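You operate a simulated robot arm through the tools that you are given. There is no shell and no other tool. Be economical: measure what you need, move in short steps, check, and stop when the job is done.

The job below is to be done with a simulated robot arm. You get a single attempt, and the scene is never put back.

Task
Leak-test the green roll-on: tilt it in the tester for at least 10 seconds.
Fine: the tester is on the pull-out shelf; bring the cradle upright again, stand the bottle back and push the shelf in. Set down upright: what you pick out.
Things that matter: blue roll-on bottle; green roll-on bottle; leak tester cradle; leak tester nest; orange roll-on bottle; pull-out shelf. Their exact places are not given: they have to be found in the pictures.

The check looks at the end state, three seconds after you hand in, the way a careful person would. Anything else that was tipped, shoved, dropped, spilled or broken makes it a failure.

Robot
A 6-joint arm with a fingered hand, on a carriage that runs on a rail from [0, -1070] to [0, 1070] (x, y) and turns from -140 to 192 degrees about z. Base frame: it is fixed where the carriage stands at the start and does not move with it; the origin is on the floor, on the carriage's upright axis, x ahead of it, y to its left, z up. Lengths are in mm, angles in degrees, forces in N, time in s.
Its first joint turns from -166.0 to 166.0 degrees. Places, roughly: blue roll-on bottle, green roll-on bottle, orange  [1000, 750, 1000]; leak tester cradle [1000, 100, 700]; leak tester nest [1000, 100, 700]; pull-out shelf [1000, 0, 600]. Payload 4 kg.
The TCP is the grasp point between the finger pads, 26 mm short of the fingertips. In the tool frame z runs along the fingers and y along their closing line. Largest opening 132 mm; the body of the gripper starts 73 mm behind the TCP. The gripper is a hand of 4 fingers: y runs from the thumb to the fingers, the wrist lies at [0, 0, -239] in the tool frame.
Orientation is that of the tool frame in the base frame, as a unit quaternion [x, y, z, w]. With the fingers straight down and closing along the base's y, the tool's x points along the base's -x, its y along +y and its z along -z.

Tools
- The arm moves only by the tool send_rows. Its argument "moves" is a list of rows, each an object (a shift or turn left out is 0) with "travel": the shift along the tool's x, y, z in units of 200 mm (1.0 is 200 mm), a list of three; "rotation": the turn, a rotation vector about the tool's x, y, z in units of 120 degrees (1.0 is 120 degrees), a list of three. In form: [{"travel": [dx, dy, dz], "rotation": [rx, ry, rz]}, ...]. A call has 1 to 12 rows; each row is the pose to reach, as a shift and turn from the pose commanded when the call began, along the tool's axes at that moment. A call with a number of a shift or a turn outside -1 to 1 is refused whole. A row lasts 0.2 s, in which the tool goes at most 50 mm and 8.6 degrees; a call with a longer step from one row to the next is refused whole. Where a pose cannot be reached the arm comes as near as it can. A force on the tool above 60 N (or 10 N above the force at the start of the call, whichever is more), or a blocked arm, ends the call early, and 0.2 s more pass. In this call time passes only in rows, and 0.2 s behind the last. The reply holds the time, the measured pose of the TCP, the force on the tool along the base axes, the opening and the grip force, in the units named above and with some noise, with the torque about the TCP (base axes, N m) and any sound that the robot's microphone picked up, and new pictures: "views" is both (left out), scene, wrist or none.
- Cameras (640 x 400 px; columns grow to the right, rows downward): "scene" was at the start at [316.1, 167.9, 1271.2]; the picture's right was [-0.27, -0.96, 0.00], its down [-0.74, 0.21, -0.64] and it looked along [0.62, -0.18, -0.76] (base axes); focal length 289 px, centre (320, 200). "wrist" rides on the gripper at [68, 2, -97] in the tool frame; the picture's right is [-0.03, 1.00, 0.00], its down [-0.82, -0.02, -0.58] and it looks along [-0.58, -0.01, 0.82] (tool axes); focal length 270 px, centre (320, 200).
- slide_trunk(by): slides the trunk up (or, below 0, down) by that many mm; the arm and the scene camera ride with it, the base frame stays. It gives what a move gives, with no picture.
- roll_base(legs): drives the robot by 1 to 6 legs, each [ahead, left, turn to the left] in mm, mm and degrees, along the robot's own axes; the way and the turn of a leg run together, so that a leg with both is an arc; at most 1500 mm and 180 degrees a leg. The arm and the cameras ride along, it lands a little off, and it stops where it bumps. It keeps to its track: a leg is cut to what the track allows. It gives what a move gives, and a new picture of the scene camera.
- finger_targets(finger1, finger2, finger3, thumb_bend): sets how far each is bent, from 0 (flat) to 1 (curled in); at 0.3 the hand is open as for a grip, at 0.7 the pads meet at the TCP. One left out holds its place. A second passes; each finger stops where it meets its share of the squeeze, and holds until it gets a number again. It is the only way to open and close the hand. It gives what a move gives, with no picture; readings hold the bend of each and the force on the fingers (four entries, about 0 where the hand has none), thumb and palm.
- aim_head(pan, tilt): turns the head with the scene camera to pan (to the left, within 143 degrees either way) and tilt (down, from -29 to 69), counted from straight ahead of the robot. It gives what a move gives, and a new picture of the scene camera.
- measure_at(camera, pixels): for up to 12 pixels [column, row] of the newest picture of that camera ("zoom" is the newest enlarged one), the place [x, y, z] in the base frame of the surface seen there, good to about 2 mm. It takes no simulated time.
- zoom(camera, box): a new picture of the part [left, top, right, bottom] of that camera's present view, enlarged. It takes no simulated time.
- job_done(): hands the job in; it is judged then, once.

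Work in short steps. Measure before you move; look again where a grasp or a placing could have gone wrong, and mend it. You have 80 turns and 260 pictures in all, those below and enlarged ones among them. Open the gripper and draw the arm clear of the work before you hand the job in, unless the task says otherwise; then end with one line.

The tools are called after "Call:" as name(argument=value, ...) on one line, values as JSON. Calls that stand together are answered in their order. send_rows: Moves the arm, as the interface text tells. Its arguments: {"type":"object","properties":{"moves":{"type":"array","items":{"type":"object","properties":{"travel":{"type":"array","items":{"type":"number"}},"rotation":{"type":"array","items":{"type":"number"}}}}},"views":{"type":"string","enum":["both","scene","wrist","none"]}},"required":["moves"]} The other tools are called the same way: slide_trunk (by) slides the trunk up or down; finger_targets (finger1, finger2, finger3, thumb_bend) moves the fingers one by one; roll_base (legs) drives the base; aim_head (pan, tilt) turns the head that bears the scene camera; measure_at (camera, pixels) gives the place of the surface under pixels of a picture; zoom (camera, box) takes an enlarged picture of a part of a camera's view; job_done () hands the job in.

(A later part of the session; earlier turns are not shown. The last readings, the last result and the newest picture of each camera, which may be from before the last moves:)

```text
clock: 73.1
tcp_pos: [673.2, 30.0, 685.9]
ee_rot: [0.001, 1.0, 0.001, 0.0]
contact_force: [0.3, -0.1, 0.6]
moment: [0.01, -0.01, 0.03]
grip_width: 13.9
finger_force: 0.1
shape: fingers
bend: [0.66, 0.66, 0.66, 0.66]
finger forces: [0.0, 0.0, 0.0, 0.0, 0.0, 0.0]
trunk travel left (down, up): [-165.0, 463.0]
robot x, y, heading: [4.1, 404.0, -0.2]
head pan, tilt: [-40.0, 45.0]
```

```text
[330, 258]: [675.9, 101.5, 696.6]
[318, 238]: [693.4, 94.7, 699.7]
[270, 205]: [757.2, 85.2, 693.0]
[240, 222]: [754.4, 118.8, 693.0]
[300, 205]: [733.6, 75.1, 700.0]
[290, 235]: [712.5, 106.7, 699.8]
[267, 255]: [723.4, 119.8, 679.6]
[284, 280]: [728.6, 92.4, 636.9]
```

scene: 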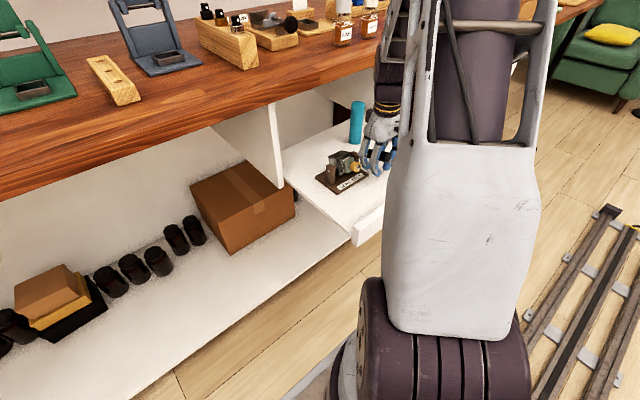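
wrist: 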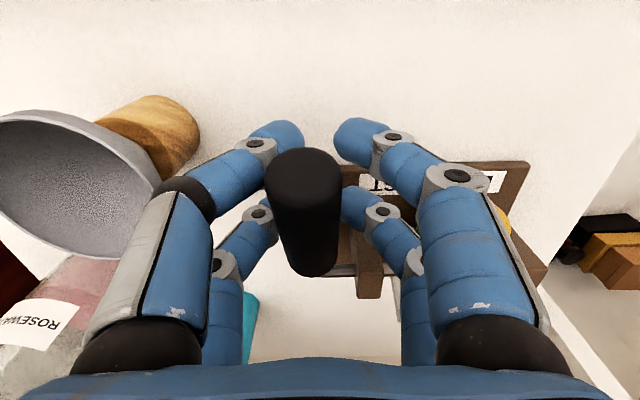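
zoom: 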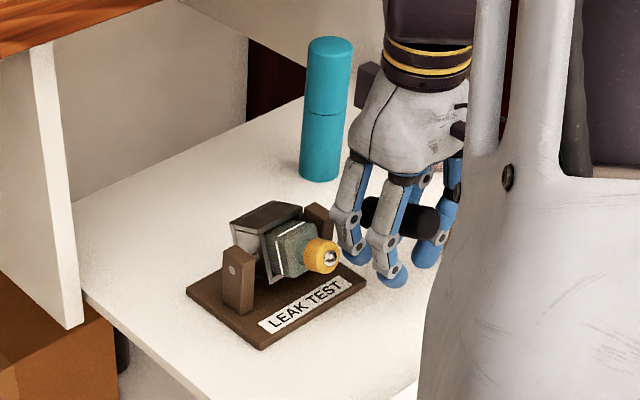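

Tilt is ≈74° and it holds itself. To be sure, I raise the TCP to the grip's height, grasp it firmly, and then press it further down.

Call:
send_rows(moves=[{"travel": [0.01, 0, -0.035]}, {"travel": [0.02, 0, -0.07]}], views="none")

Call:
finger_targets(finger1=0.73, finger2=0.73, finger3=0.73, thumb_bend=0.7)

Call:
send_rows(moves=[{"travel": [0, 0, 0.02]}, {"travel": [0.005, 0, 0.04]}, {"travel": [0.008, 0, 0.06]}, {"travel": [0.01, 0, 0.08]}])

Call:
zoom(camera="scene", box=[300, 90, 410, 210])

```text
clock: 73.7
tcp_pos: [669.1, 30.0, 700.5]
ee_rot: [0.001, 1.0, 0.0, -0.001]
contact_force: [0.1, -0.9, -3.1]
moment: [0.04, 0.06, -0.05]
grip_width: 13.9
finger_force: 1.0
shape: fingers
bend: [0.66, 0.66, 0.64, 0.66]
finger forces: [0.0, 0.0, 2.3, 0.0, 0.0, 0.1]
trunk travel left (down, up): [-165.0, 463.0]
robot x, y, heading: [-1.1, 400.5, -0.4]
head pan, tilt: [-40.0, 45.0]
```

```text
clock: 74.7
tcp_pos: [669.5, 30.1, 700.8]
ee_rot: [0.0, 1.0, 0.0, -0.001]
contact_force: [-0.1, -2.7, -1.3]
moment: [-0.05, 0.02, -0.03]
grip_width: 0.0
finger_force: 4.2
shape: fingers
bend: [0.72, 0.71, 0.7, 0.69]
finger forces: [0.0, 3.0, 5.6, 0.0, 0.2, 0.1]
trunk travel left (down, up): [-165.0, 463.0]
robot x, y, heading: [-2.0, 398.8, -0.4]
head pan, tilt: [-40.0, 45.0]
```

```text
clock: 75.7
tcp_pos: [666.8, 30.3, 683.4]
ee_rot: [0.002, 1.0, 0.0, 0.0]
contact_force: [0.9, -0.1, 0.0]
moment: [0.01, -0.01, 0.01]
grip_width: 0.3
finger_force: 0.0
shape: fingers
bend: [0.72, 0.72, 0.72, 0.69]
finger forces: [0.1, 0.0, 0.0, 0.0, 0.1, 0.1]
trunk travel left (down, up): [-165.0, 463.0]
robot x, y, heading: [0.5, 400.7, -0.4]
head pan, tilt: [-40.0, 45.0]
```

scene: 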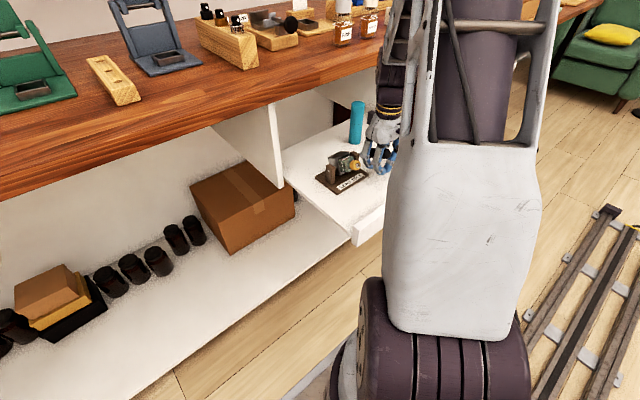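
wrist: 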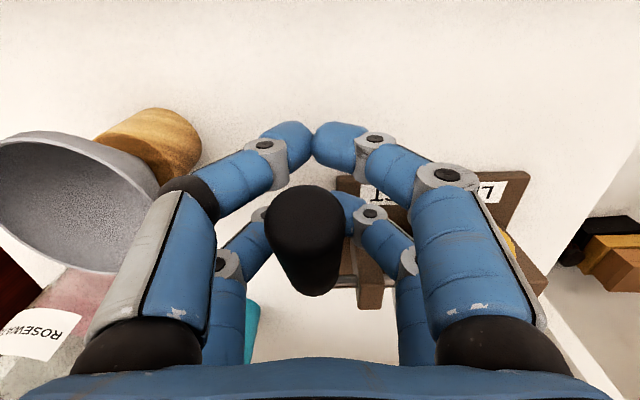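

```text
3.33 times, centred on (355, 150) of scene
```

zoom: 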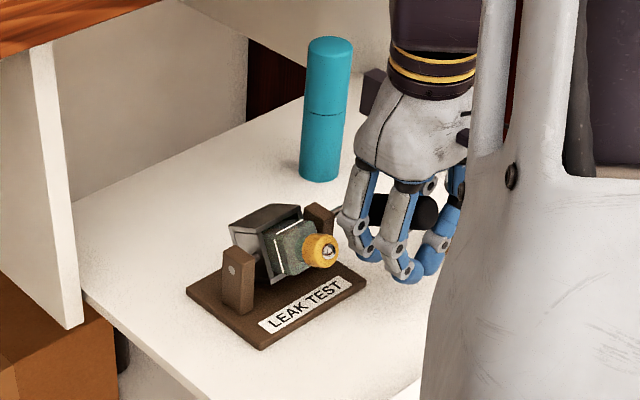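

The fingers slid below the grip. I open, rise above, close to a fist, and press the crank down from above.

Call:
finger_targets(finger1=0.56, finger2=0.56, finger3=0.56, thumb_bend=0.56)

Call:
send_rows(moves=[{"travel": [0, -0.005, -0.1]}, {"travel": [0, -0.005, -0.3]}, {"travel": [0.02, -0.005, -0.45]}], views="wrist")

Call:
finger_targets(finger1=0.7, finger2=0.7, finger3=0.7, thumb_bend=0.7)

Call:
zoom(camera="scene", box=[300, 90, 410, 210])

```text
clock: 76.7
tcp_pos: [667.3, 30.8, 684.3]
ee_rot: [0.0, 1.0, 0.0, 0.0]
contact_force: [-0.2, -0.2, -0.2]
moment: [0.0, -0.01, 0.0]
grip_width: 45.3
finger_force: 0.0
shape: fingers
bend: [0.56, 0.56, 0.56, 0.56]
finger forces: [0.1, 0.1, 0.0, 0.0, 0.0, 0.0]
trunk travel left (down, up): [-165.0, 463.0]
robot x, y, heading: [1.9, 397.5, -0.4]
head pan, tilt: [-40.0, 45.0]
```

```text
clock: 77.5
tcp_pos: [665.4, 27.5, 773.4]
ee_rot: [0.001, 1.0, 0.0, -0.001]
contact_force: [0.3, 0.1, 0.0]
moment: [0.0, 0.01, 0.02]
grip_width: 45.2
finger_force: 0.1
shape: fingers
bend: [0.56, 0.56, 0.56, 0.56]
finger forces: [0.1, 0.1, 0.0, 0.0, 0.1, 0.1]
trunk travel left (down, up): [-165.0, 463.0]
robot x, y, heading: [-2.4, 399.4, -0.6]
head pan, tilt: [-40.0, 45.0]
```

wrist: 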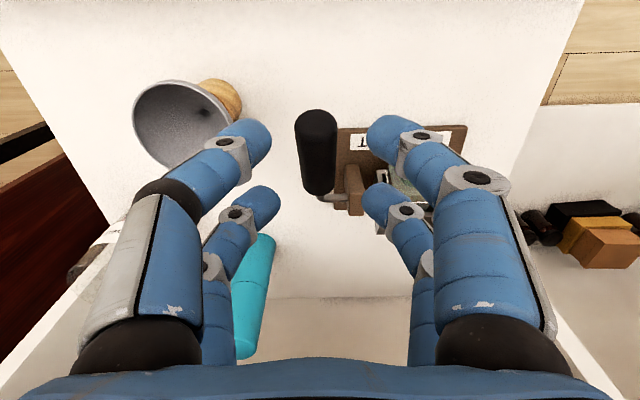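

```text
clock: 78.5
tcp_pos: [665.7, 28.5, 772.8]
ee_rot: [0.001, 1.0, -0.001, -0.001]
contact_force: [-1.0, 0.4, 0.6]
moment: [0.01, -0.03, 0.0]
grip_width: 1.6
finger_force: 0.1
shape: fingers
bend: [0.7, 0.7, 0.7, 0.7]
finger forces: [0.1, 0.1, 0.0, 0.0, 0.0, 0.1]
trunk travel left (down, up): [-165.0, 463.0]
robot x, y, heading: [2.7, 400.2, -0.5]
head pan, tilt: [-40.0, 45.0]
```

```text
3.33 times, centred on (355, 150) of scene
```

zoom: 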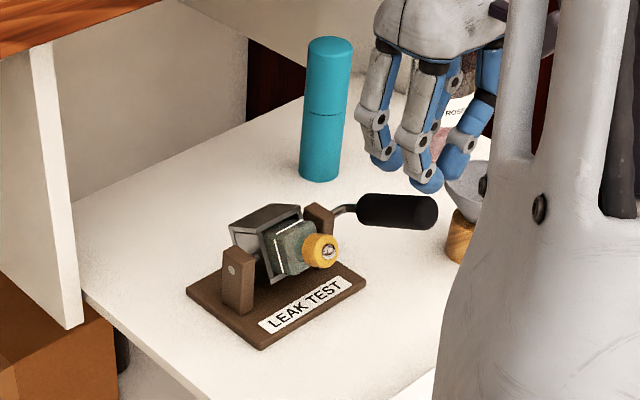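

The crank stays by itself. I press down on it with the closed fingertips, 5 mm steps.

Call:
send_rows(moves=[{"travel": [0, 0, 0.05]}, {"travel": [0, 0, 0.1]}, {"travel": [0, 0, 0.14]}, {"travel": [0, 0, 0.165]}, {"travel": [0, 0, 0.19]}, {"travel": [0, 0, 0.215]}, {"travel": [0, 0, 0.24]}, {"travel": [0, 0, 0.265]}, {"travel": [0, 0, 0.29]}])

Call:
zoom(camera="scene", box=[300, 90, 410, 210])

```text
clock: 80.3
tcp_pos: [666.5, 24.9, 730.9]
ee_rot: [0.003, 1.0, -0.008, 0.006]
contact_force: [1.0, -1.5, 38.2]
moment: [0.03, -0.35, -0.08]
grip_width: 5.7
finger_force: 25.6
shape: fingers
bend: [0.69, 0.67, 0.77, 0.71]
finger forces: [10.2, 6.9, 30.2, 0.1, 4.4, 0.0]
trunk travel left (down, up): [-165.0, 463.0]
robot x, y, heading: [0.5, 398.6, -0.5]
head pan, tilt: [-40.0, 45.0]
stopped in row 8: the force on the tool passed its limit at 64 N (the readings are from after the stop); the commanded pose is now the measured one
```

scene: 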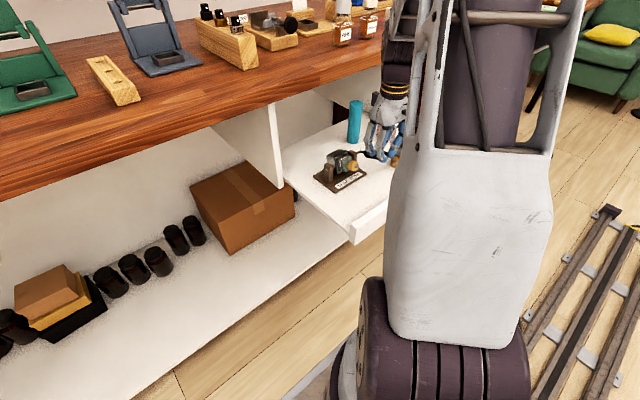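
wrist: 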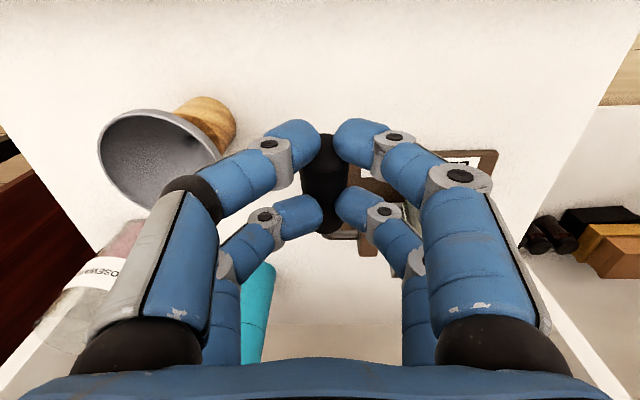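

```text
3.33 times, centred on (355, 150) of scene
```

zoom: 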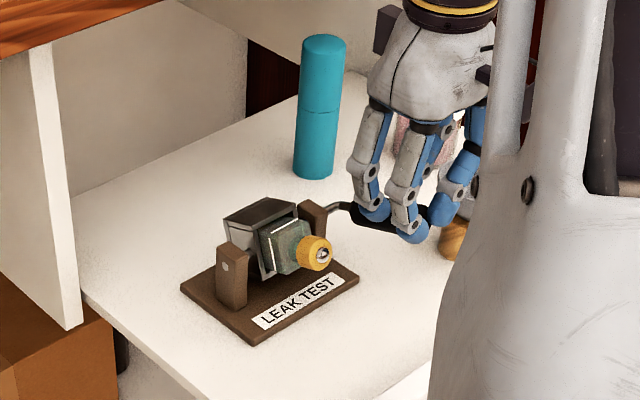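

At 64 N the crank does not go further: it is at its stop (~75°). I lift off, shift toward the grip's outer end, and open, letting the test time run.

Call:
send_rows(moves=[{"travel": [0, 0, -0.05]}, {"travel": [0, 0.01, -0.15]}, {"travel": [0.08, 0.015, -0.22]}, {"travel": [0.157, 0.015, -0.22]}, {"travel": [0.157, 0.015, -0.22]}, {"travel": [0.157, 0.015, -0.22]}], views="wrist")

Call:
finger_targets(finger1=0.56, finger2=0.56, finger3=0.56, thumb_bend=0.56)

Call:
zoom(camera="scene", box=[300, 90, 410, 210])

Call:
measure_at(camera="zoom", pixels=[[430, 198], [400, 196], [370, 198], [330, 250], [300, 235], [265, 210]])

```text
clock: 81.7
tcp_pos: [634.2, 29.3, 770.5]
ee_rot: [0.001, 1.0, -0.004, 0.003]
contact_force: [0.6, -0.3, -0.3]
moment: [0.01, 0.0, -0.03]
grip_width: 1.6
finger_force: 0.0
shape: fingers
bend: [0.7, 0.7, 0.7, 0.7]
finger forces: [0.0, 0.0, 0.0, 0.0, 0.0, 0.0]
trunk travel left (down, up): [-165.0, 463.0]
robot x, y, heading: [-1.6, 401.1, -0.5]
head pan, tilt: [-40.0, 45.0]
```

wrist: 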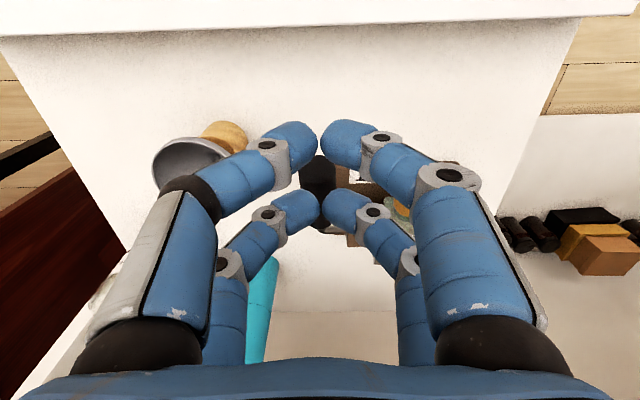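

```text
clock: 82.7
tcp_pos: [634.4, 29.2, 770.4]
ee_rot: [0.002, 1.0, -0.003, 0.002]
contact_force: [0.4, 0.0, -0.4]
moment: [0.02, 0.0, -0.02]
grip_width: 45.3
finger_force: 0.0
shape: fingers
bend: [0.56, 0.56, 0.56, 0.56]
finger forces: [0.0, 0.0, 0.0, 0.0, 0.1, 0.1]
trunk travel left (down, up): [-165.0, 463.0]
robot x, y, heading: [0.2, 400.8, -0.5]
head pan, tilt: [-40.0, 45.0]
```

```text
3.33 times, centred on (355, 150) of scene
```

zoom: 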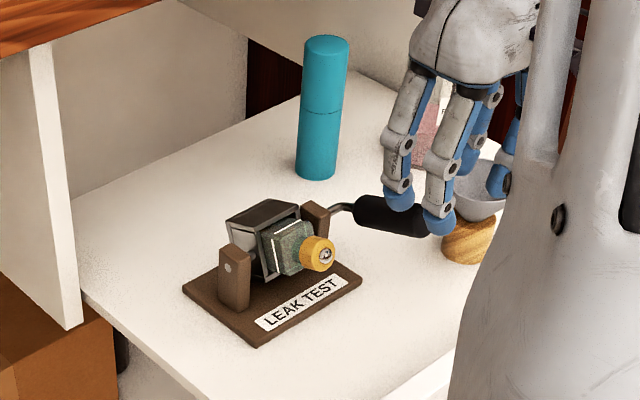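

```text
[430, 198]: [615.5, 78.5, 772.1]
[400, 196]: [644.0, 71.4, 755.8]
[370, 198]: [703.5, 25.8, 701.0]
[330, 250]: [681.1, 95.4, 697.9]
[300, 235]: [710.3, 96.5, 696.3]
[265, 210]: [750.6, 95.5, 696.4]
```

The cradle now reads about 85–90°. I lower the open hand around the grip's outer end (TCP z≈671), then wait in place.

Call:
send_rows(moves=[{"travel": [0, 0, 0.12]}, {"travel": [0, 0, 0.24]}, {"travel": [0, 0, 0.34]}, {"travel": [0, 0, 0.42]}, {"travel": [0, 0, 0.47]}, {"travel": [0, 0, 0.497]}, {"travel": [0, 0, 0.497]}, {"travel": [0, 0, 0.497]}, {"travel": [0, 0, 0.497]}, {"travel": [0, 0, 0.497]}, {"travel": [0, 0, 0.497]}, {"travel": [0, 0, 0.497]}])

Call:
zoom(camera="scene", box=[300, 90, 410, 210])

Call:
measure_at(camera="wrist", pixels=[[318, 180], [318, 200], [318, 220], [318, 240], [318, 160]])

```text
clock: 85.3
tcp_pos: [636.0, 29.2, 669.0]
ee_rot: [0.001, 1.0, -0.003, 0.003]
contact_force: [-0.2, -0.3, -0.7]
moment: [0.0, 0.01, -0.01]
grip_width: 45.2
finger_force: 0.1
shape: fingers
bend: [0.56, 0.56, 0.56, 0.56]
finger forces: [0.0, 0.1, 0.0, 0.0, 0.0, 0.0]
trunk travel left (down, up): [-165.0, 463.0]
robot x, y, heading: [-1.0, 401.9, -0.4]
head pan, tilt: [-40.0, 45.0]
```

scene: 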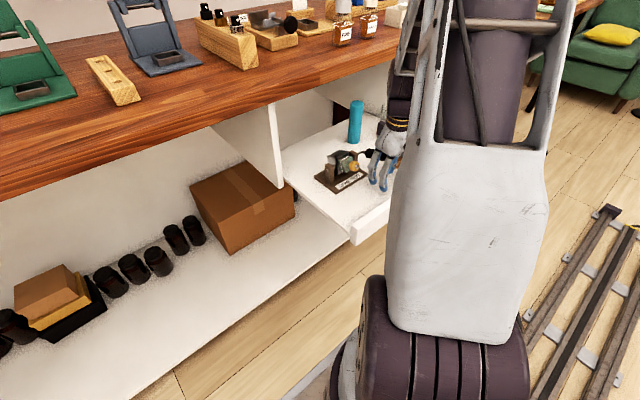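
wrist: 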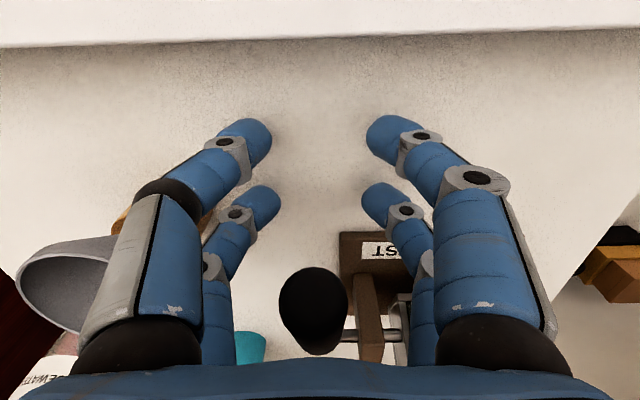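

```text
3.33 times, centred on (355, 150) of scene
```

zoom: 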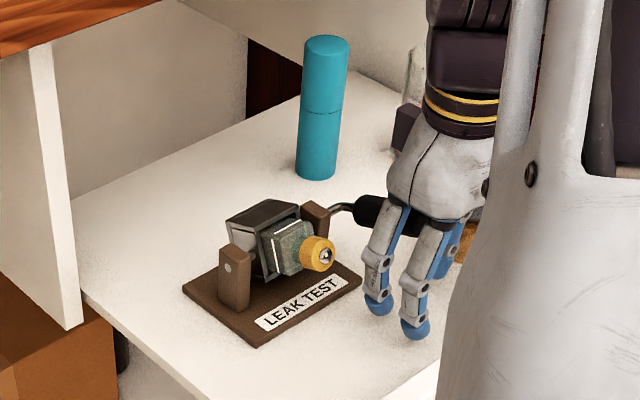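

```text
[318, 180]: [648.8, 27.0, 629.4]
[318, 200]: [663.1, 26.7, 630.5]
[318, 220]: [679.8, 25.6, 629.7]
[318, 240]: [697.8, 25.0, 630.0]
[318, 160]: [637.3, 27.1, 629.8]
```

The grip now appears further in, around (315,300) of the wrist picture; I measure it.

Call:
measure_at(camera="wrist", pixels=[[312, 275], [312, 290], [312, 310], [312, 335], [315, 350], [285, 300], [345, 300]])

Call:
zoom(camera="wrist", box=[240, 200, 440, 380])

```text
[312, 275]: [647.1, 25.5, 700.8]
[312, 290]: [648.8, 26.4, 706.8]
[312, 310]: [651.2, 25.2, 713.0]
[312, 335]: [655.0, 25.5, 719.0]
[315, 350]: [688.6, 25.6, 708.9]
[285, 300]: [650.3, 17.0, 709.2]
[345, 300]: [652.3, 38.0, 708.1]
```

```text
2.22 times, centred on (340, 290) of wrist
```

zoom: 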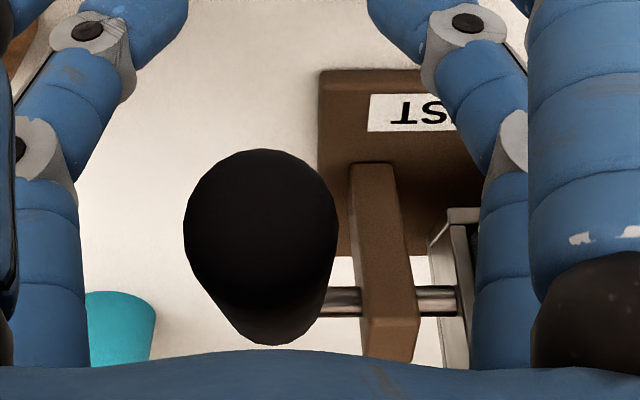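

Grip end is at [648,27,706]: tilt ≈73° against its stop, held since t≈73 s. I raise to z≈683, close the pads under the grip's end.

Call:
send_rows(moves=[{"travel": [-0.02, -0.01, -0.04]}, {"travel": [-0.03, -0.01, -0.07]}, {"travel": [-0.03, -0.01, -0.07]}, {"travel": [-0.03, -0.01, -0.07]}, {"travel": [-0.03, -0.01, -0.07]}, {"travel": [-0.03, -0.01, -0.07]}, {"travel": [-0.03, -0.01, -0.07]}, {"travel": [-0.03, -0.01, -0.07]}], views="none")

Call:
finger_targets(finger1=0.7, finger2=0.7, finger3=0.7, thumb_bend=0.7)

Call:
zoom(camera="wrist", box=[140, 80, 500, 320])

```text
clock: 87.1
tcp_pos: [641.6, 26.9, 684.9]
ee_rot: [0.001, 1.0, -0.003, 0.003]
contact_force: [-0.4, -1.3, 0.2]
moment: [0.0, -0.01, -0.02]
grip_width: 45.3
finger_force: 0.1
shape: fingers
bend: [0.56, 0.56, 0.56, 0.56]
finger forces: [0.0, 0.1, 0.1, 0.0, 0.0, 0.0]
trunk travel left (down, up): [-165.0, 463.0]
robot x, y, heading: [-1.2, 401.6, -0.6]
head pan, tilt: [-40.0, 45.0]
```

```text
clock: 88.1
tcp_pos: [640.2, 27.1, 684.5]
ee_rot: [0.001, 1.0, -0.003, 0.003]
contact_force: [-0.8, -0.4, 0.4]
moment: [0.0, -0.01, 0.0]
grip_width: 1.5
finger_force: 0.0
shape: fingers
bend: [0.7, 0.7, 0.7, 0.7]
finger forces: [0.1, 0.1, 0.0, 0.0, 0.0, 0.1]
trunk travel left (down, up): [-165.0, 463.0]
robot x, y, heading: [-2.8, 400.0, -0.5]
head pan, tilt: [-40.0, 45.0]
```

```text
1.67 times, centred on (320, 200) of wrist
```

zoom: 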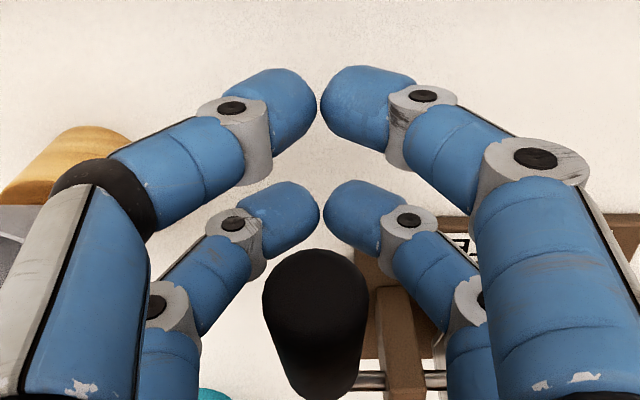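

The closed pads sit under the grip end. I lift along the return arc, first to about 30°.

Call:
send_rows(moves=[{"travel": [-0.015, 0, -0.045]}, {"travel": [-0.0325, 0, -0.0875]}, {"travel": [-0.06, 0, -0.135]}, {"travel": [-0.09, 0, -0.1775]}, {"travel": [-0.127, 0, -0.212]}, {"travel": [-0.165, 0, -0.2425]}])

Call:
zoom(camera="scene", box=[300, 90, 410, 210])

```text
clock: 89.5
tcp_pos: [672.5, 26.6, 734.3]
ee_rot: [0.001, 1.0, -0.004, 0.002]
contact_force: [-2.1, -0.7, 0.5]
moment: [-0.01, 0.06, 0.01]
grip_width: 1.3
finger_force: 0.8
shape: fingers
bend: [0.7, 0.7, 0.69, 0.7]
finger forces: [0.0, 0.5, 1.3, 0.1, 0.0, 0.1]
trunk travel left (down, up): [-165.0, 463.0]
robot x, y, heading: [2.0, 399.4, -0.3]
head pan, tilt: [-40.0, 45.0]
```

scene: 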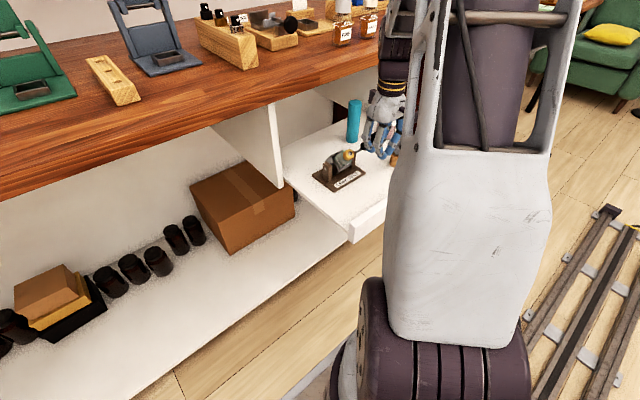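
wrist: 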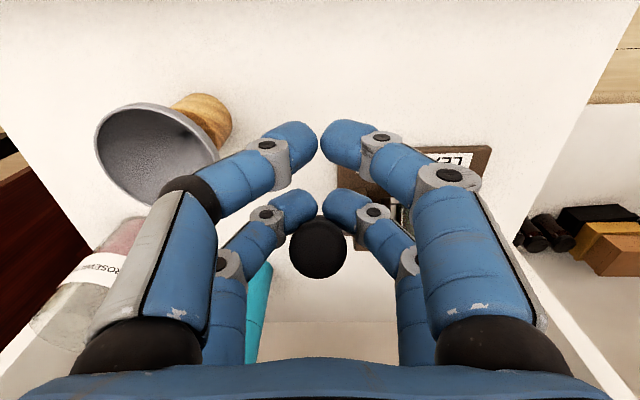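

```text
3.33 times, centred on (355, 150) of scene
```

zoom: 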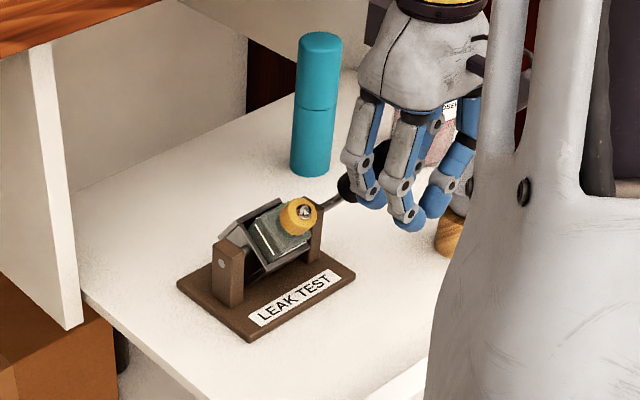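

It follows. I continue to near upright.

Call:
send_rows(moves=[{"travel": [-0.04, 0, -0.02]}, {"travel": [-0.08, 0, -0.035]}, {"travel": [-0.115, 0, -0.042]}, {"travel": [-0.145, 0, -0.045]}, {"travel": [-0.165, 0, -0.045]}])

Call:
zoom(camera="scene", box=[300, 90, 410, 210])

Call:
measure_at(camera="wrist", pixels=[[318, 235], [318, 245], [318, 255], [318, 225]])

```text
clock: 90.7
tcp_pos: [706.9, 25.6, 743.2]
ee_rot: [0.002, 1.0, -0.004, 0.003]
contact_force: [-1.7, -0.9, 0.2]
moment: [0.01, 0.01, 0.01]
grip_width: 1.7
finger_force: 0.8
shape: fingers
bend: [0.7, 0.7, 0.69, 0.7]
finger forces: [0.0, 0.5, 1.0, 0.0, 0.1, 0.1]
trunk travel left (down, up): [-165.0, 463.0]
robot x, y, heading: [-1.1, 400.4, -0.3]
head pan, tilt: [-40.0, 45.0]
```

scene: 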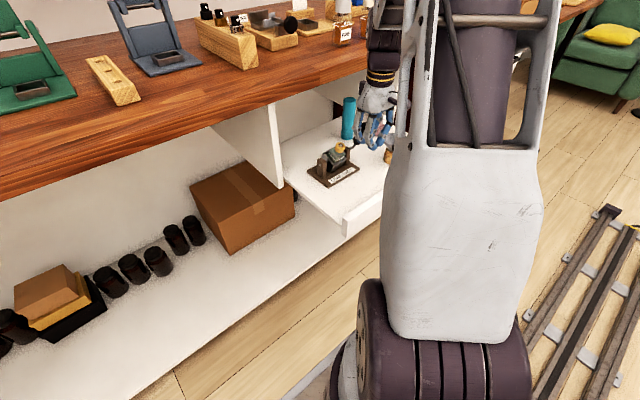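
wrist: 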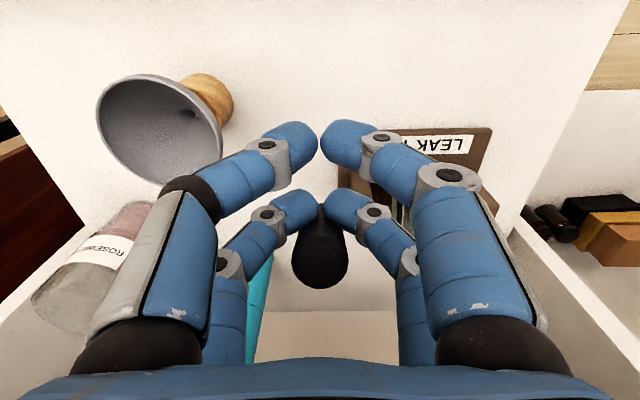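

```text
3.33 times, centred on (355, 150) of scene
```

zoom: 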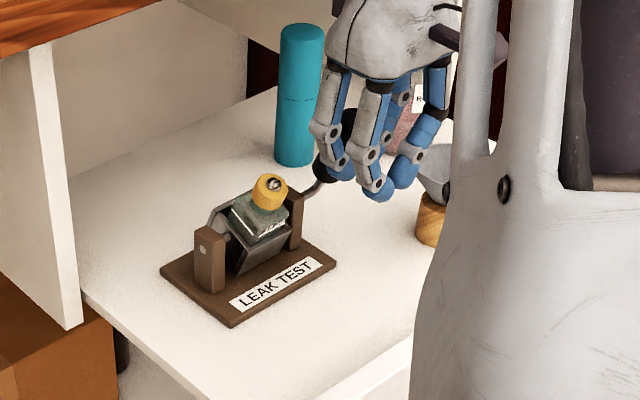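

```text
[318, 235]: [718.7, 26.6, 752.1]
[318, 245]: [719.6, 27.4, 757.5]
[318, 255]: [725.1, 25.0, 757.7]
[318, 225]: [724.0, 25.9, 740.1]
```

The shelf has slid in somewhat as I pushed. I measure how far and the cradle's angle.

Call:
measure_at(camera="zoom", pixels=[[162, 270], [230, 325], [334, 262], [207, 240], [292, 200], [271, 183], [245, 255], [285, 238], [262, 215], [430, 215]])

Call:
zoom(camera="scene", box=[320, 130, 370, 190])

```text
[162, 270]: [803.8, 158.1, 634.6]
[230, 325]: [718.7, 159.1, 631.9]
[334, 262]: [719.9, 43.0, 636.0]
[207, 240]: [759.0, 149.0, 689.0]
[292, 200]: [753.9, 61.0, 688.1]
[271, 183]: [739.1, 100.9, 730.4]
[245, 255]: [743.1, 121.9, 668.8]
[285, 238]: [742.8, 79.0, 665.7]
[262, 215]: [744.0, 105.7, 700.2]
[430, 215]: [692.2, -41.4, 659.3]
```

```text
6.67 times, centred on (345, 160) of scene
```

zoom: 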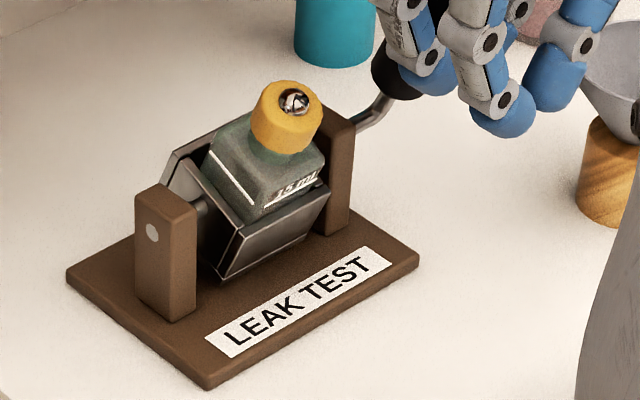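

The shelf slid in ~17 mm; the cradle is at about 24°. A quick short push will rotate the light crank while the heavier shelf lags, so I push +28 mm in one row.

Call:
send_rows(moves=[{"travel": [-0.14, 0, -0.03]}, {"travel": [-0.14, 0, -0.03]}])

Call:
zoom(camera="scene", box=[310, 110, 380, 190])

Call:
measure_at(camera="wrist", pixels=[[318, 235], [318, 245], [318, 255], [318, 225], [318, 265]])

```text
clock: 91.3
tcp_pos: [736.1, 26.5, 749.2]
ee_rot: [0.002, 1.0, -0.003, 0.004]
contact_force: [0.1, -0.4, 0.1]
moment: [-0.02, -0.01, -0.01]
grip_width: 1.3
finger_force: 1.0
shape: fingers
bend: [0.7, 0.7, 0.7, 0.7]
finger forces: [0.1, 0.1, 0.2, 0.0, 0.0, 0.0]
trunk travel left (down, up): [-165.0, 463.0]
robot x, y, heading: [-1.1, 399.9, -0.6]
head pan, tilt: [-40.0, 45.0]
```

scene: 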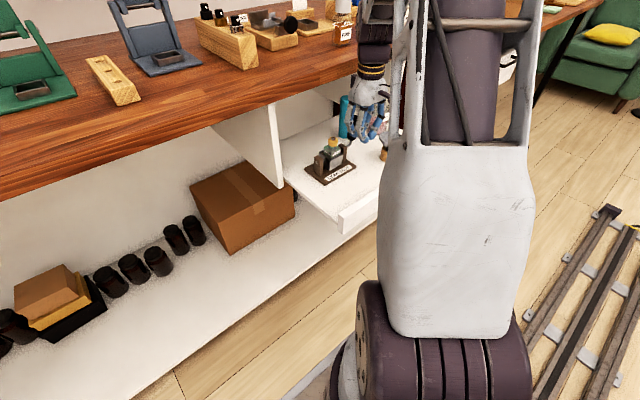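
wrist: 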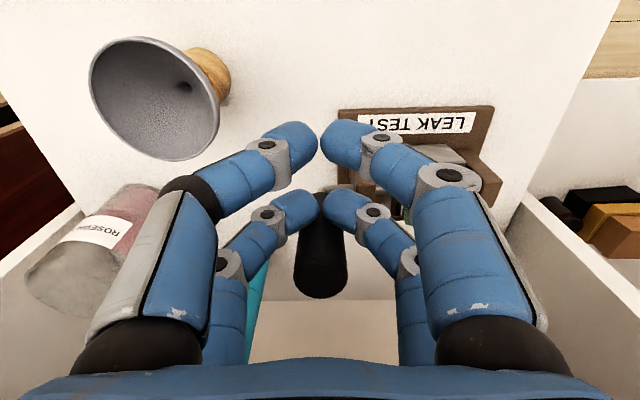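

```text
5.00 times, centred on (345, 150) of scene
```

zoom: 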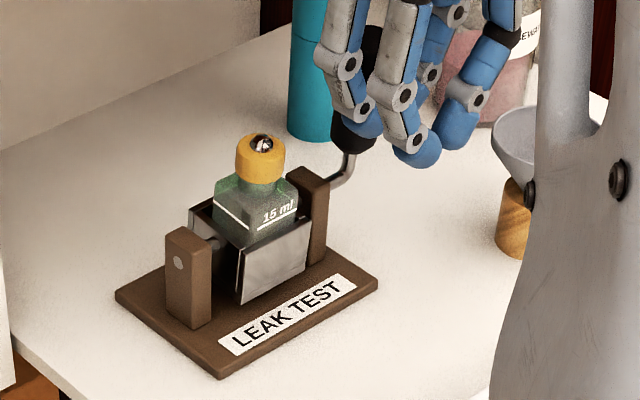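

```text
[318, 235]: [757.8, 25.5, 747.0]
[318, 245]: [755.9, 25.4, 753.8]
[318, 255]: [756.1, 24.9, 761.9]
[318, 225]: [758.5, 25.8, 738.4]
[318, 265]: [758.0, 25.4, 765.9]
```

Nearly upright now. I measure the remaining tilt and shelf shift.

Call:
measure_at(camera="zoom", pixels=[[117, 296], [219, 376], [376, 284], [190, 212], [240, 250], [310, 225], [258, 130], [258, 160], [240, 300], [306, 270], [265, 240], [265, 280]])

Call:
zoom(camera="scene", box=[320, 125, 370, 185])

```text
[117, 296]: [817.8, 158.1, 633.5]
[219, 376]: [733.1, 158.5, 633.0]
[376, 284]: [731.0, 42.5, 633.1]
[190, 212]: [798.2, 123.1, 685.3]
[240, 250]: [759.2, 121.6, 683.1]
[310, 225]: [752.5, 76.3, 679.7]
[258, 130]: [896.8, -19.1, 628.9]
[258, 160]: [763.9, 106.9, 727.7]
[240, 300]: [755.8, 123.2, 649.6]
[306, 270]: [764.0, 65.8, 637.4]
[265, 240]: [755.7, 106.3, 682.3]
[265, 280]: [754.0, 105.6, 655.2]
```

```text
6.67 times, centred on (345, 155) of scene
```

zoom: 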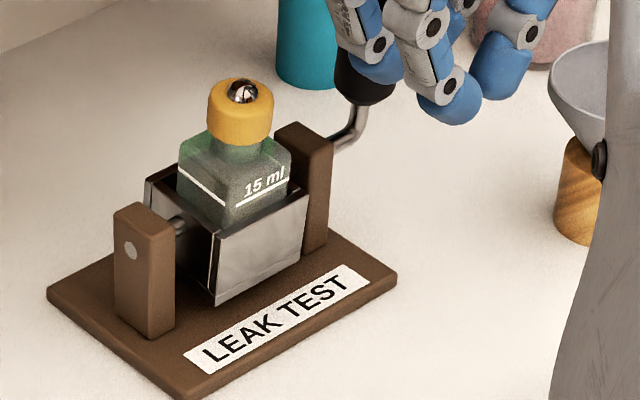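

Shelf is now 31 mm in, pivot ≈[776], tilt left ≈4–7°. One more quick 10 mm nudge.

Call:
send_rows(moves=[{"travel": [-0.05, 0, 0]}, {"travel": [-0.05, 0, 0]}])

Call:
zoom(camera="scene", box=[320, 125, 370, 185])

Call:
measure_at(camera="wrist", pixels=[[318, 235], [318, 245], [318, 255], [318, 225], [318, 265]])

Call:
measure_at(camera="zoom", pixels=[[40, 285], [180, 390], [392, 265], [140, 185], [210, 235], [300, 200], [250, 220]])

```text
clock: 91.9
tcp_pos: [745.0, 26.9, 748.1]
ee_rot: [0.001, 1.0, -0.003, 0.003]
contact_force: [-0.9, 0.6, 0.3]
moment: [0.0, 0.01, 0.01]
grip_width: 1.2
finger_force: 0.2
shape: fingers
bend: [0.7, 0.7, 0.7, 0.7]
finger forces: [0.0, 0.3, 0.3, 0.1, 0.0, 0.1]
trunk travel left (down, up): [-165.0, 463.0]
robot x, y, heading: [3.0, 398.7, -0.6]
head pan, tilt: [-40.0, 45.0]
```

scene: 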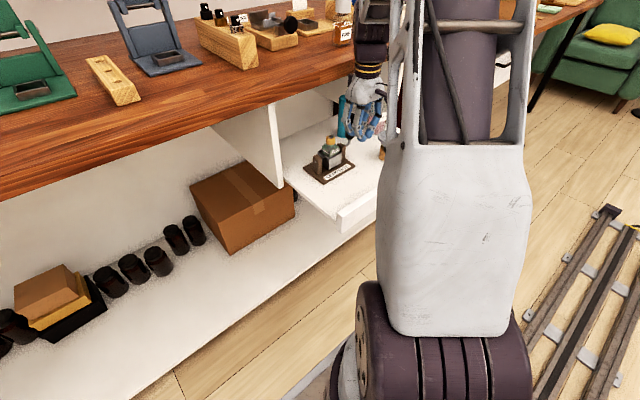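
wrist: 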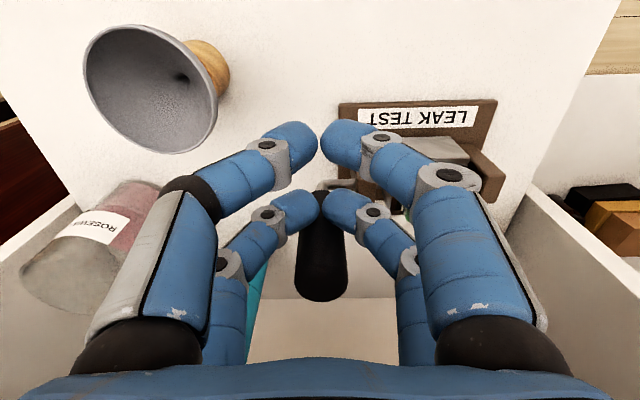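

```text
6.67 times, centred on (345, 155) of scene
```

zoom: 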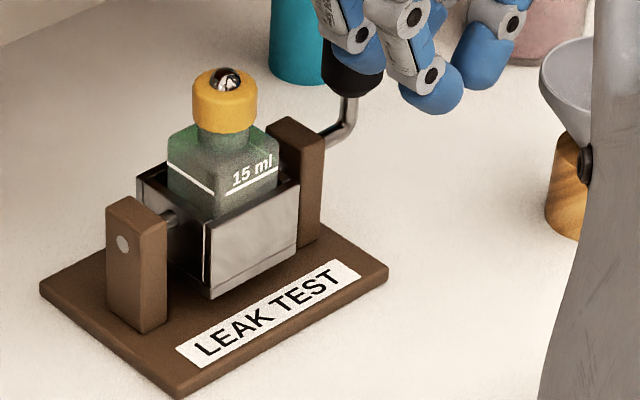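

```text
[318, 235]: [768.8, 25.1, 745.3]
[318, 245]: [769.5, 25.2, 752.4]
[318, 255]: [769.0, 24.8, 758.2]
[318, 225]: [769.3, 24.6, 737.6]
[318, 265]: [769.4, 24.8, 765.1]
```

```text
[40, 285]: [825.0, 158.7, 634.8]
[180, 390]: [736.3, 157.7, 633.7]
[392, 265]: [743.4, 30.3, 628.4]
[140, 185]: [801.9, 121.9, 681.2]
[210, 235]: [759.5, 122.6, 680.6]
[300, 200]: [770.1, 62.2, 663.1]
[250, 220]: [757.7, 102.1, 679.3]
```

The crank grip is vertical (front face x≈769 at all heights): cradle upright. To get room from the desk edge, I go inside the shelf in front of the tester with the fist to push the front lip outward.

Call:
send_rows(moves=[{"travel": [0.05, 0, 0]}, {"travel": [0.17, 0, -0.05]}, {"travel": [0.29, 0.1, -0.05]}, {"travel": [0.33, 0.25, -0.02]}, {"travel": [0.33, 0.37, 0.03]}, {"travel": [0.33, 0.37, 0.2]}, {"travel": [0.33, 0.37, 0.35]}, {"travel": [0.33, 0.37, 0.415]}])

Call:
measure_at(camera="scene", pixels=[[340, 217], [355, 208], [365, 190]])

```text
clock: 93.7
tcp_pos: [678.5, 101.0, 664.5]
ee_rot: [0.002, 1.0, -0.004, 0.004]
contact_force: [0.2, 0.3, -0.1]
moment: [-0.01, -0.01, 0.03]
grip_width: 1.4
finger_force: 0.1
shape: fingers
bend: [0.7, 0.7, 0.7, 0.7]
finger forces: [0.0, 0.1, 0.1, 0.0, 0.2, 0.0]
trunk travel left (down, up): [-165.0, 463.0]
robot x, y, heading: [-0.7, 401.1, -0.6]
head pan, tilt: [-40.0, 45.0]
```

scene: 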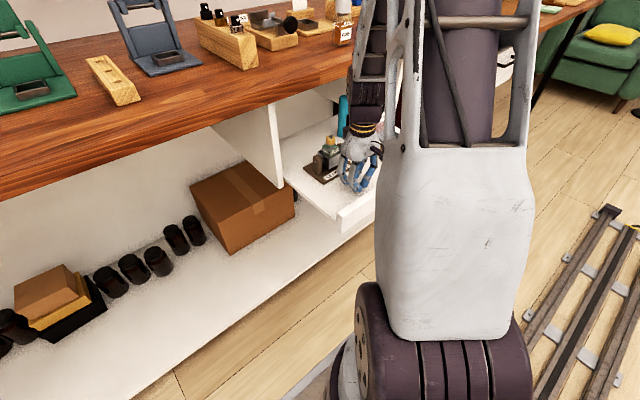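
wrist: 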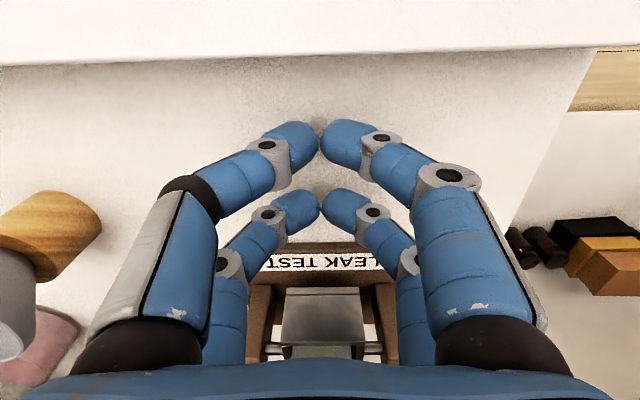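

```text
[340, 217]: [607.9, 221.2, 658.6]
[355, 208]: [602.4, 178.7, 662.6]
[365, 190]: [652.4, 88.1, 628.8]
```

Lip at x≈603 (outer). I push outwards smoothly, ~65 mm past contact.

Call:
send_rows(moves=[{"travel": [0.05, 0, 0]}, {"travel": [0.1, 0, 0]}, {"travel": [0.14, 0, 0]}, {"travel": [0.17, 0, 0]}, {"travel": [0.21, 0, 0]}, {"travel": [0.255, 0, 0]}, {"travel": [0.3, 0, 0]}, {"travel": [0.345, 0, 0]}, {"travel": [0.39, 0, 0]}, {"travel": [0.43, 0, 0]}, {"travel": [0.465, 0, 0]}, {"travel": [0.48, 0, 0]}])

Call:
zoom(camera="scene", box=[290, 90, 410, 240])

```text
clock: 96.3
tcp_pos: [582.9, 100.0, 665.0]
ee_rot: [0.002, 1.0, -0.004, 0.002]
contact_force: [2.3, -1.2, 0.3]
moment: [0.0, 0.01, 0.05]
grip_width: 1.0
finger_force: 0.7
shape: fingers
bend: [0.7, 0.7, 0.7, 0.7]
finger forces: [0.8, 0.0, 0.0, 0.0, 0.7, 0.0]
trunk travel left (down, up): [-165.0, 463.0]
robot x, y, heading: [0.9, 397.7, -0.5]
head pan, tilt: [-40.0, 45.0]
```

scene: 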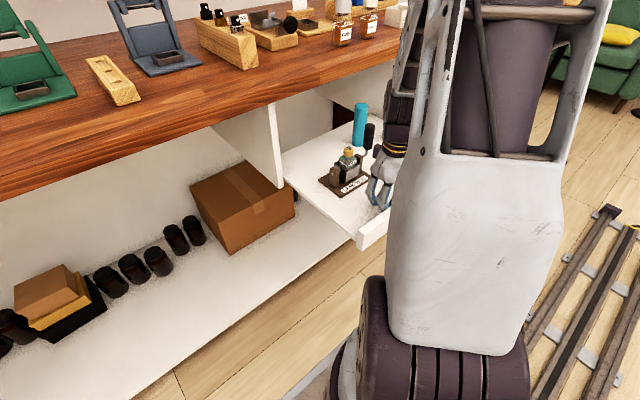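
wrist: 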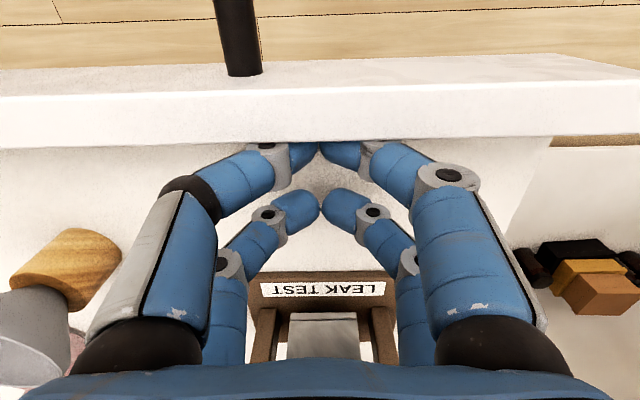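

```text
2.67 times, centred on (350, 165) of scene
```

zoom: 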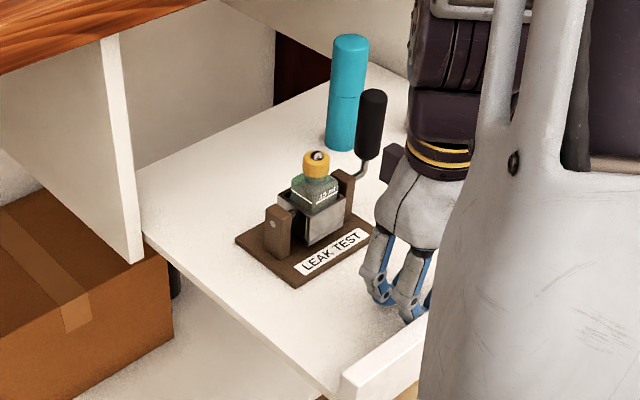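

Shelf is well out again, cradle upright. I lift, open, and look at the bottle.

Call:
send_rows(moves=[{"travel": [-0.03, 0, 0]}, {"travel": [-0.05, 0, -0.15]}, {"travel": [-0.05, 0, -0.38]}, {"travel": [-0.05, 0, -0.6]}, {"travel": [-0.05, 0, -0.8]}, {"travel": [-0.2, 0, -0.82]}, {"travel": [-0.35, 0, -0.82]}], views="none")

Call:
finger_targets(finger1=0.53, finger2=0.53, finger3=0.53, thumb_bend=0.53)

Call:
send_rows(moves=[{"travel": [0, 0, 0]}], views="wrist")

Call:
zoom(camera="wrist", box=[250, 110, 410, 220])

```text
clock: 97.9
tcp_pos: [652.2, 104.9, 829.3]
ee_rot: [0.002, 1.0, -0.004, 0.002]
contact_force: [0.0, 1.2, -0.6]
moment: [0.03, -0.01, -0.01]
grip_width: 1.0
finger_force: 0.0
shape: fingers
bend: [0.7, 0.7, 0.7, 0.7]
finger forces: [0.0, 0.0, 0.0, 0.0, 0.1, 0.0]
trunk travel left (down, up): [-165.0, 463.0]
robot x, y, heading: [2.1, 401.6, -0.6]
head pan, tilt: [-40.0, 45.0]
```

```text
clock: 98.9
tcp_pos: [652.4, 102.9, 828.8]
ee_rot: [0.002, 1.0, -0.003, 0.002]
contact_force: [0.5, -0.3, 0.3]
moment: [0.03, -0.01, 0.01]
grip_width: 55.1
finger_force: 0.1
shape: fingers
bend: [0.53, 0.53, 0.53, 0.53]
finger forces: [0.0, 0.1, 0.1, 0.0, 0.0, 0.0]
trunk travel left (down, up): [-165.0, 463.0]
robot x, y, heading: [1.0, 401.2, -0.5]
head pan, tilt: [-40.0, 45.0]
```

```text
clock: 99.3
tcp_pos: [652.2, 103.7, 829.4]
ee_rot: [0.001, 1.0, -0.003, 0.003]
contact_force: [-0.3, -0.6, -0.1]
moment: [-0.01, -0.01, 0.02]
grip_width: 55.1
finger_force: 0.1
shape: fingers
bend: [0.53, 0.53, 0.53, 0.53]
finger forces: [0.0, 0.0, 0.1, 0.0, 0.0, 0.1]
trunk travel left (down, up): [-165.0, 463.0]
robot x, y, heading: [-2.7, 402.5, -0.2]
head pan, tilt: [-40.0, 45.0]
```

wrist: 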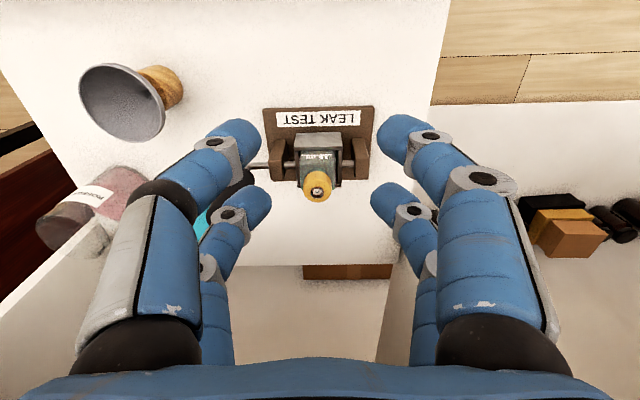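

```text
3.64 times, centred on (330, 165) of wrist
```

zoom: 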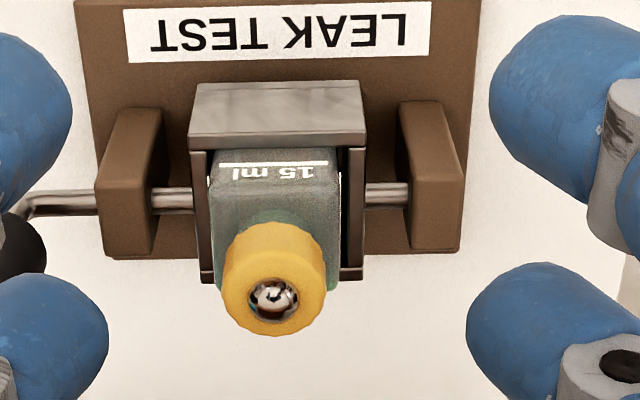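

I measure bottle cap, body and rim to set the grasp.

Call:
measure_at(camera="zoom", pixels=[[274, 300], [235, 285], [315, 285], [274, 325], [274, 240], [216, 200], [335, 200], [275, 170], [280, 100], [280, 140], [202, 270], [352, 270]])

```text
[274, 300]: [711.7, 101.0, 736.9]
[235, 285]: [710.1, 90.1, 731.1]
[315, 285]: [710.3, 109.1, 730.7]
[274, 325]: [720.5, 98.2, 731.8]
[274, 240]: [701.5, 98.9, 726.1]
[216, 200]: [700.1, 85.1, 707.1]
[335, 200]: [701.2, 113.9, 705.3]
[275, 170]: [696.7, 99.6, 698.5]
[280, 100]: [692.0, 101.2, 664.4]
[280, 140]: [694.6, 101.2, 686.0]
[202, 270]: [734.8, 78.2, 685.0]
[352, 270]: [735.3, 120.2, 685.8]
```

Bottle centre ≈[712,100], cap z 716–731, seated upright. I narrow the opening and descend to TCP z≈729 for a cap grip (above the rim).

Call:
finger_targets(finger1=0.56, finger2=0.56, finger3=0.56, thumb_bend=0.56)

Call:
send_rows(moves=[{"travel": [-0.15, -0.01, 0]}, {"travel": [-0.3, -0.017, 0]}, {"travel": [-0.3, -0.017, 0.15]}, {"travel": [-0.3, -0.017, 0.3]}, {"travel": [-0.3, -0.017, 0.42]}, {"travel": [-0.3, -0.017, 0.5]}], views="wrist")

Call:
zoom(camera="wrist", box=[180, 80, 460, 280])

```text
clock: 100.3
tcp_pos: [652.0, 103.0, 830.4]
ee_rot: [0.002, 1.0, -0.004, 0.003]
contact_force: [-0.6, -0.8, -0.2]
moment: [0.01, 0.0, 0.03]
grip_width: 46.3
finger_force: 0.0
shape: fingers
bend: [0.56, 0.56, 0.56, 0.56]
finger forces: [0.1, 0.1, 0.1, 0.1, 0.1, 0.0]
trunk travel left (down, up): [-165.0, 463.0]
robot x, y, heading: [2.3, 401.3, -0.4]
head pan, tilt: [-40.0, 45.0]
```

```text
clock: 101.7
tcp_pos: [712.2, 98.5, 727.6]
ee_rot: [0.001, 1.0, -0.004, 0.003]
contact_force: [-0.5, -0.4, -0.4]
moment: [-0.05, 0.01, 0.01]
grip_width: 45.9
finger_force: 0.1
shape: fingers
bend: [0.56, 0.56, 0.56, 0.56]
finger forces: [0.1, 0.0, 0.1, 0.1, 0.0, 0.0]
trunk travel left (down, up): [-165.0, 463.0]
robot x, y, heading: [-0.6, 401.0, -0.7]
head pan, tilt: [-40.0, 45.0]
```

wrist: 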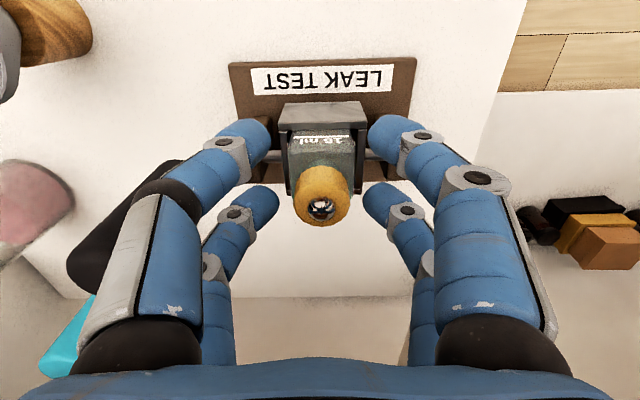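

```text
2.00 times, centred on (320, 180) of wrist
```

zoom: 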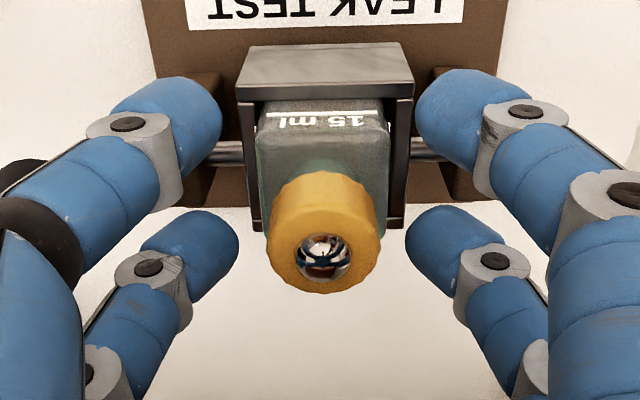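

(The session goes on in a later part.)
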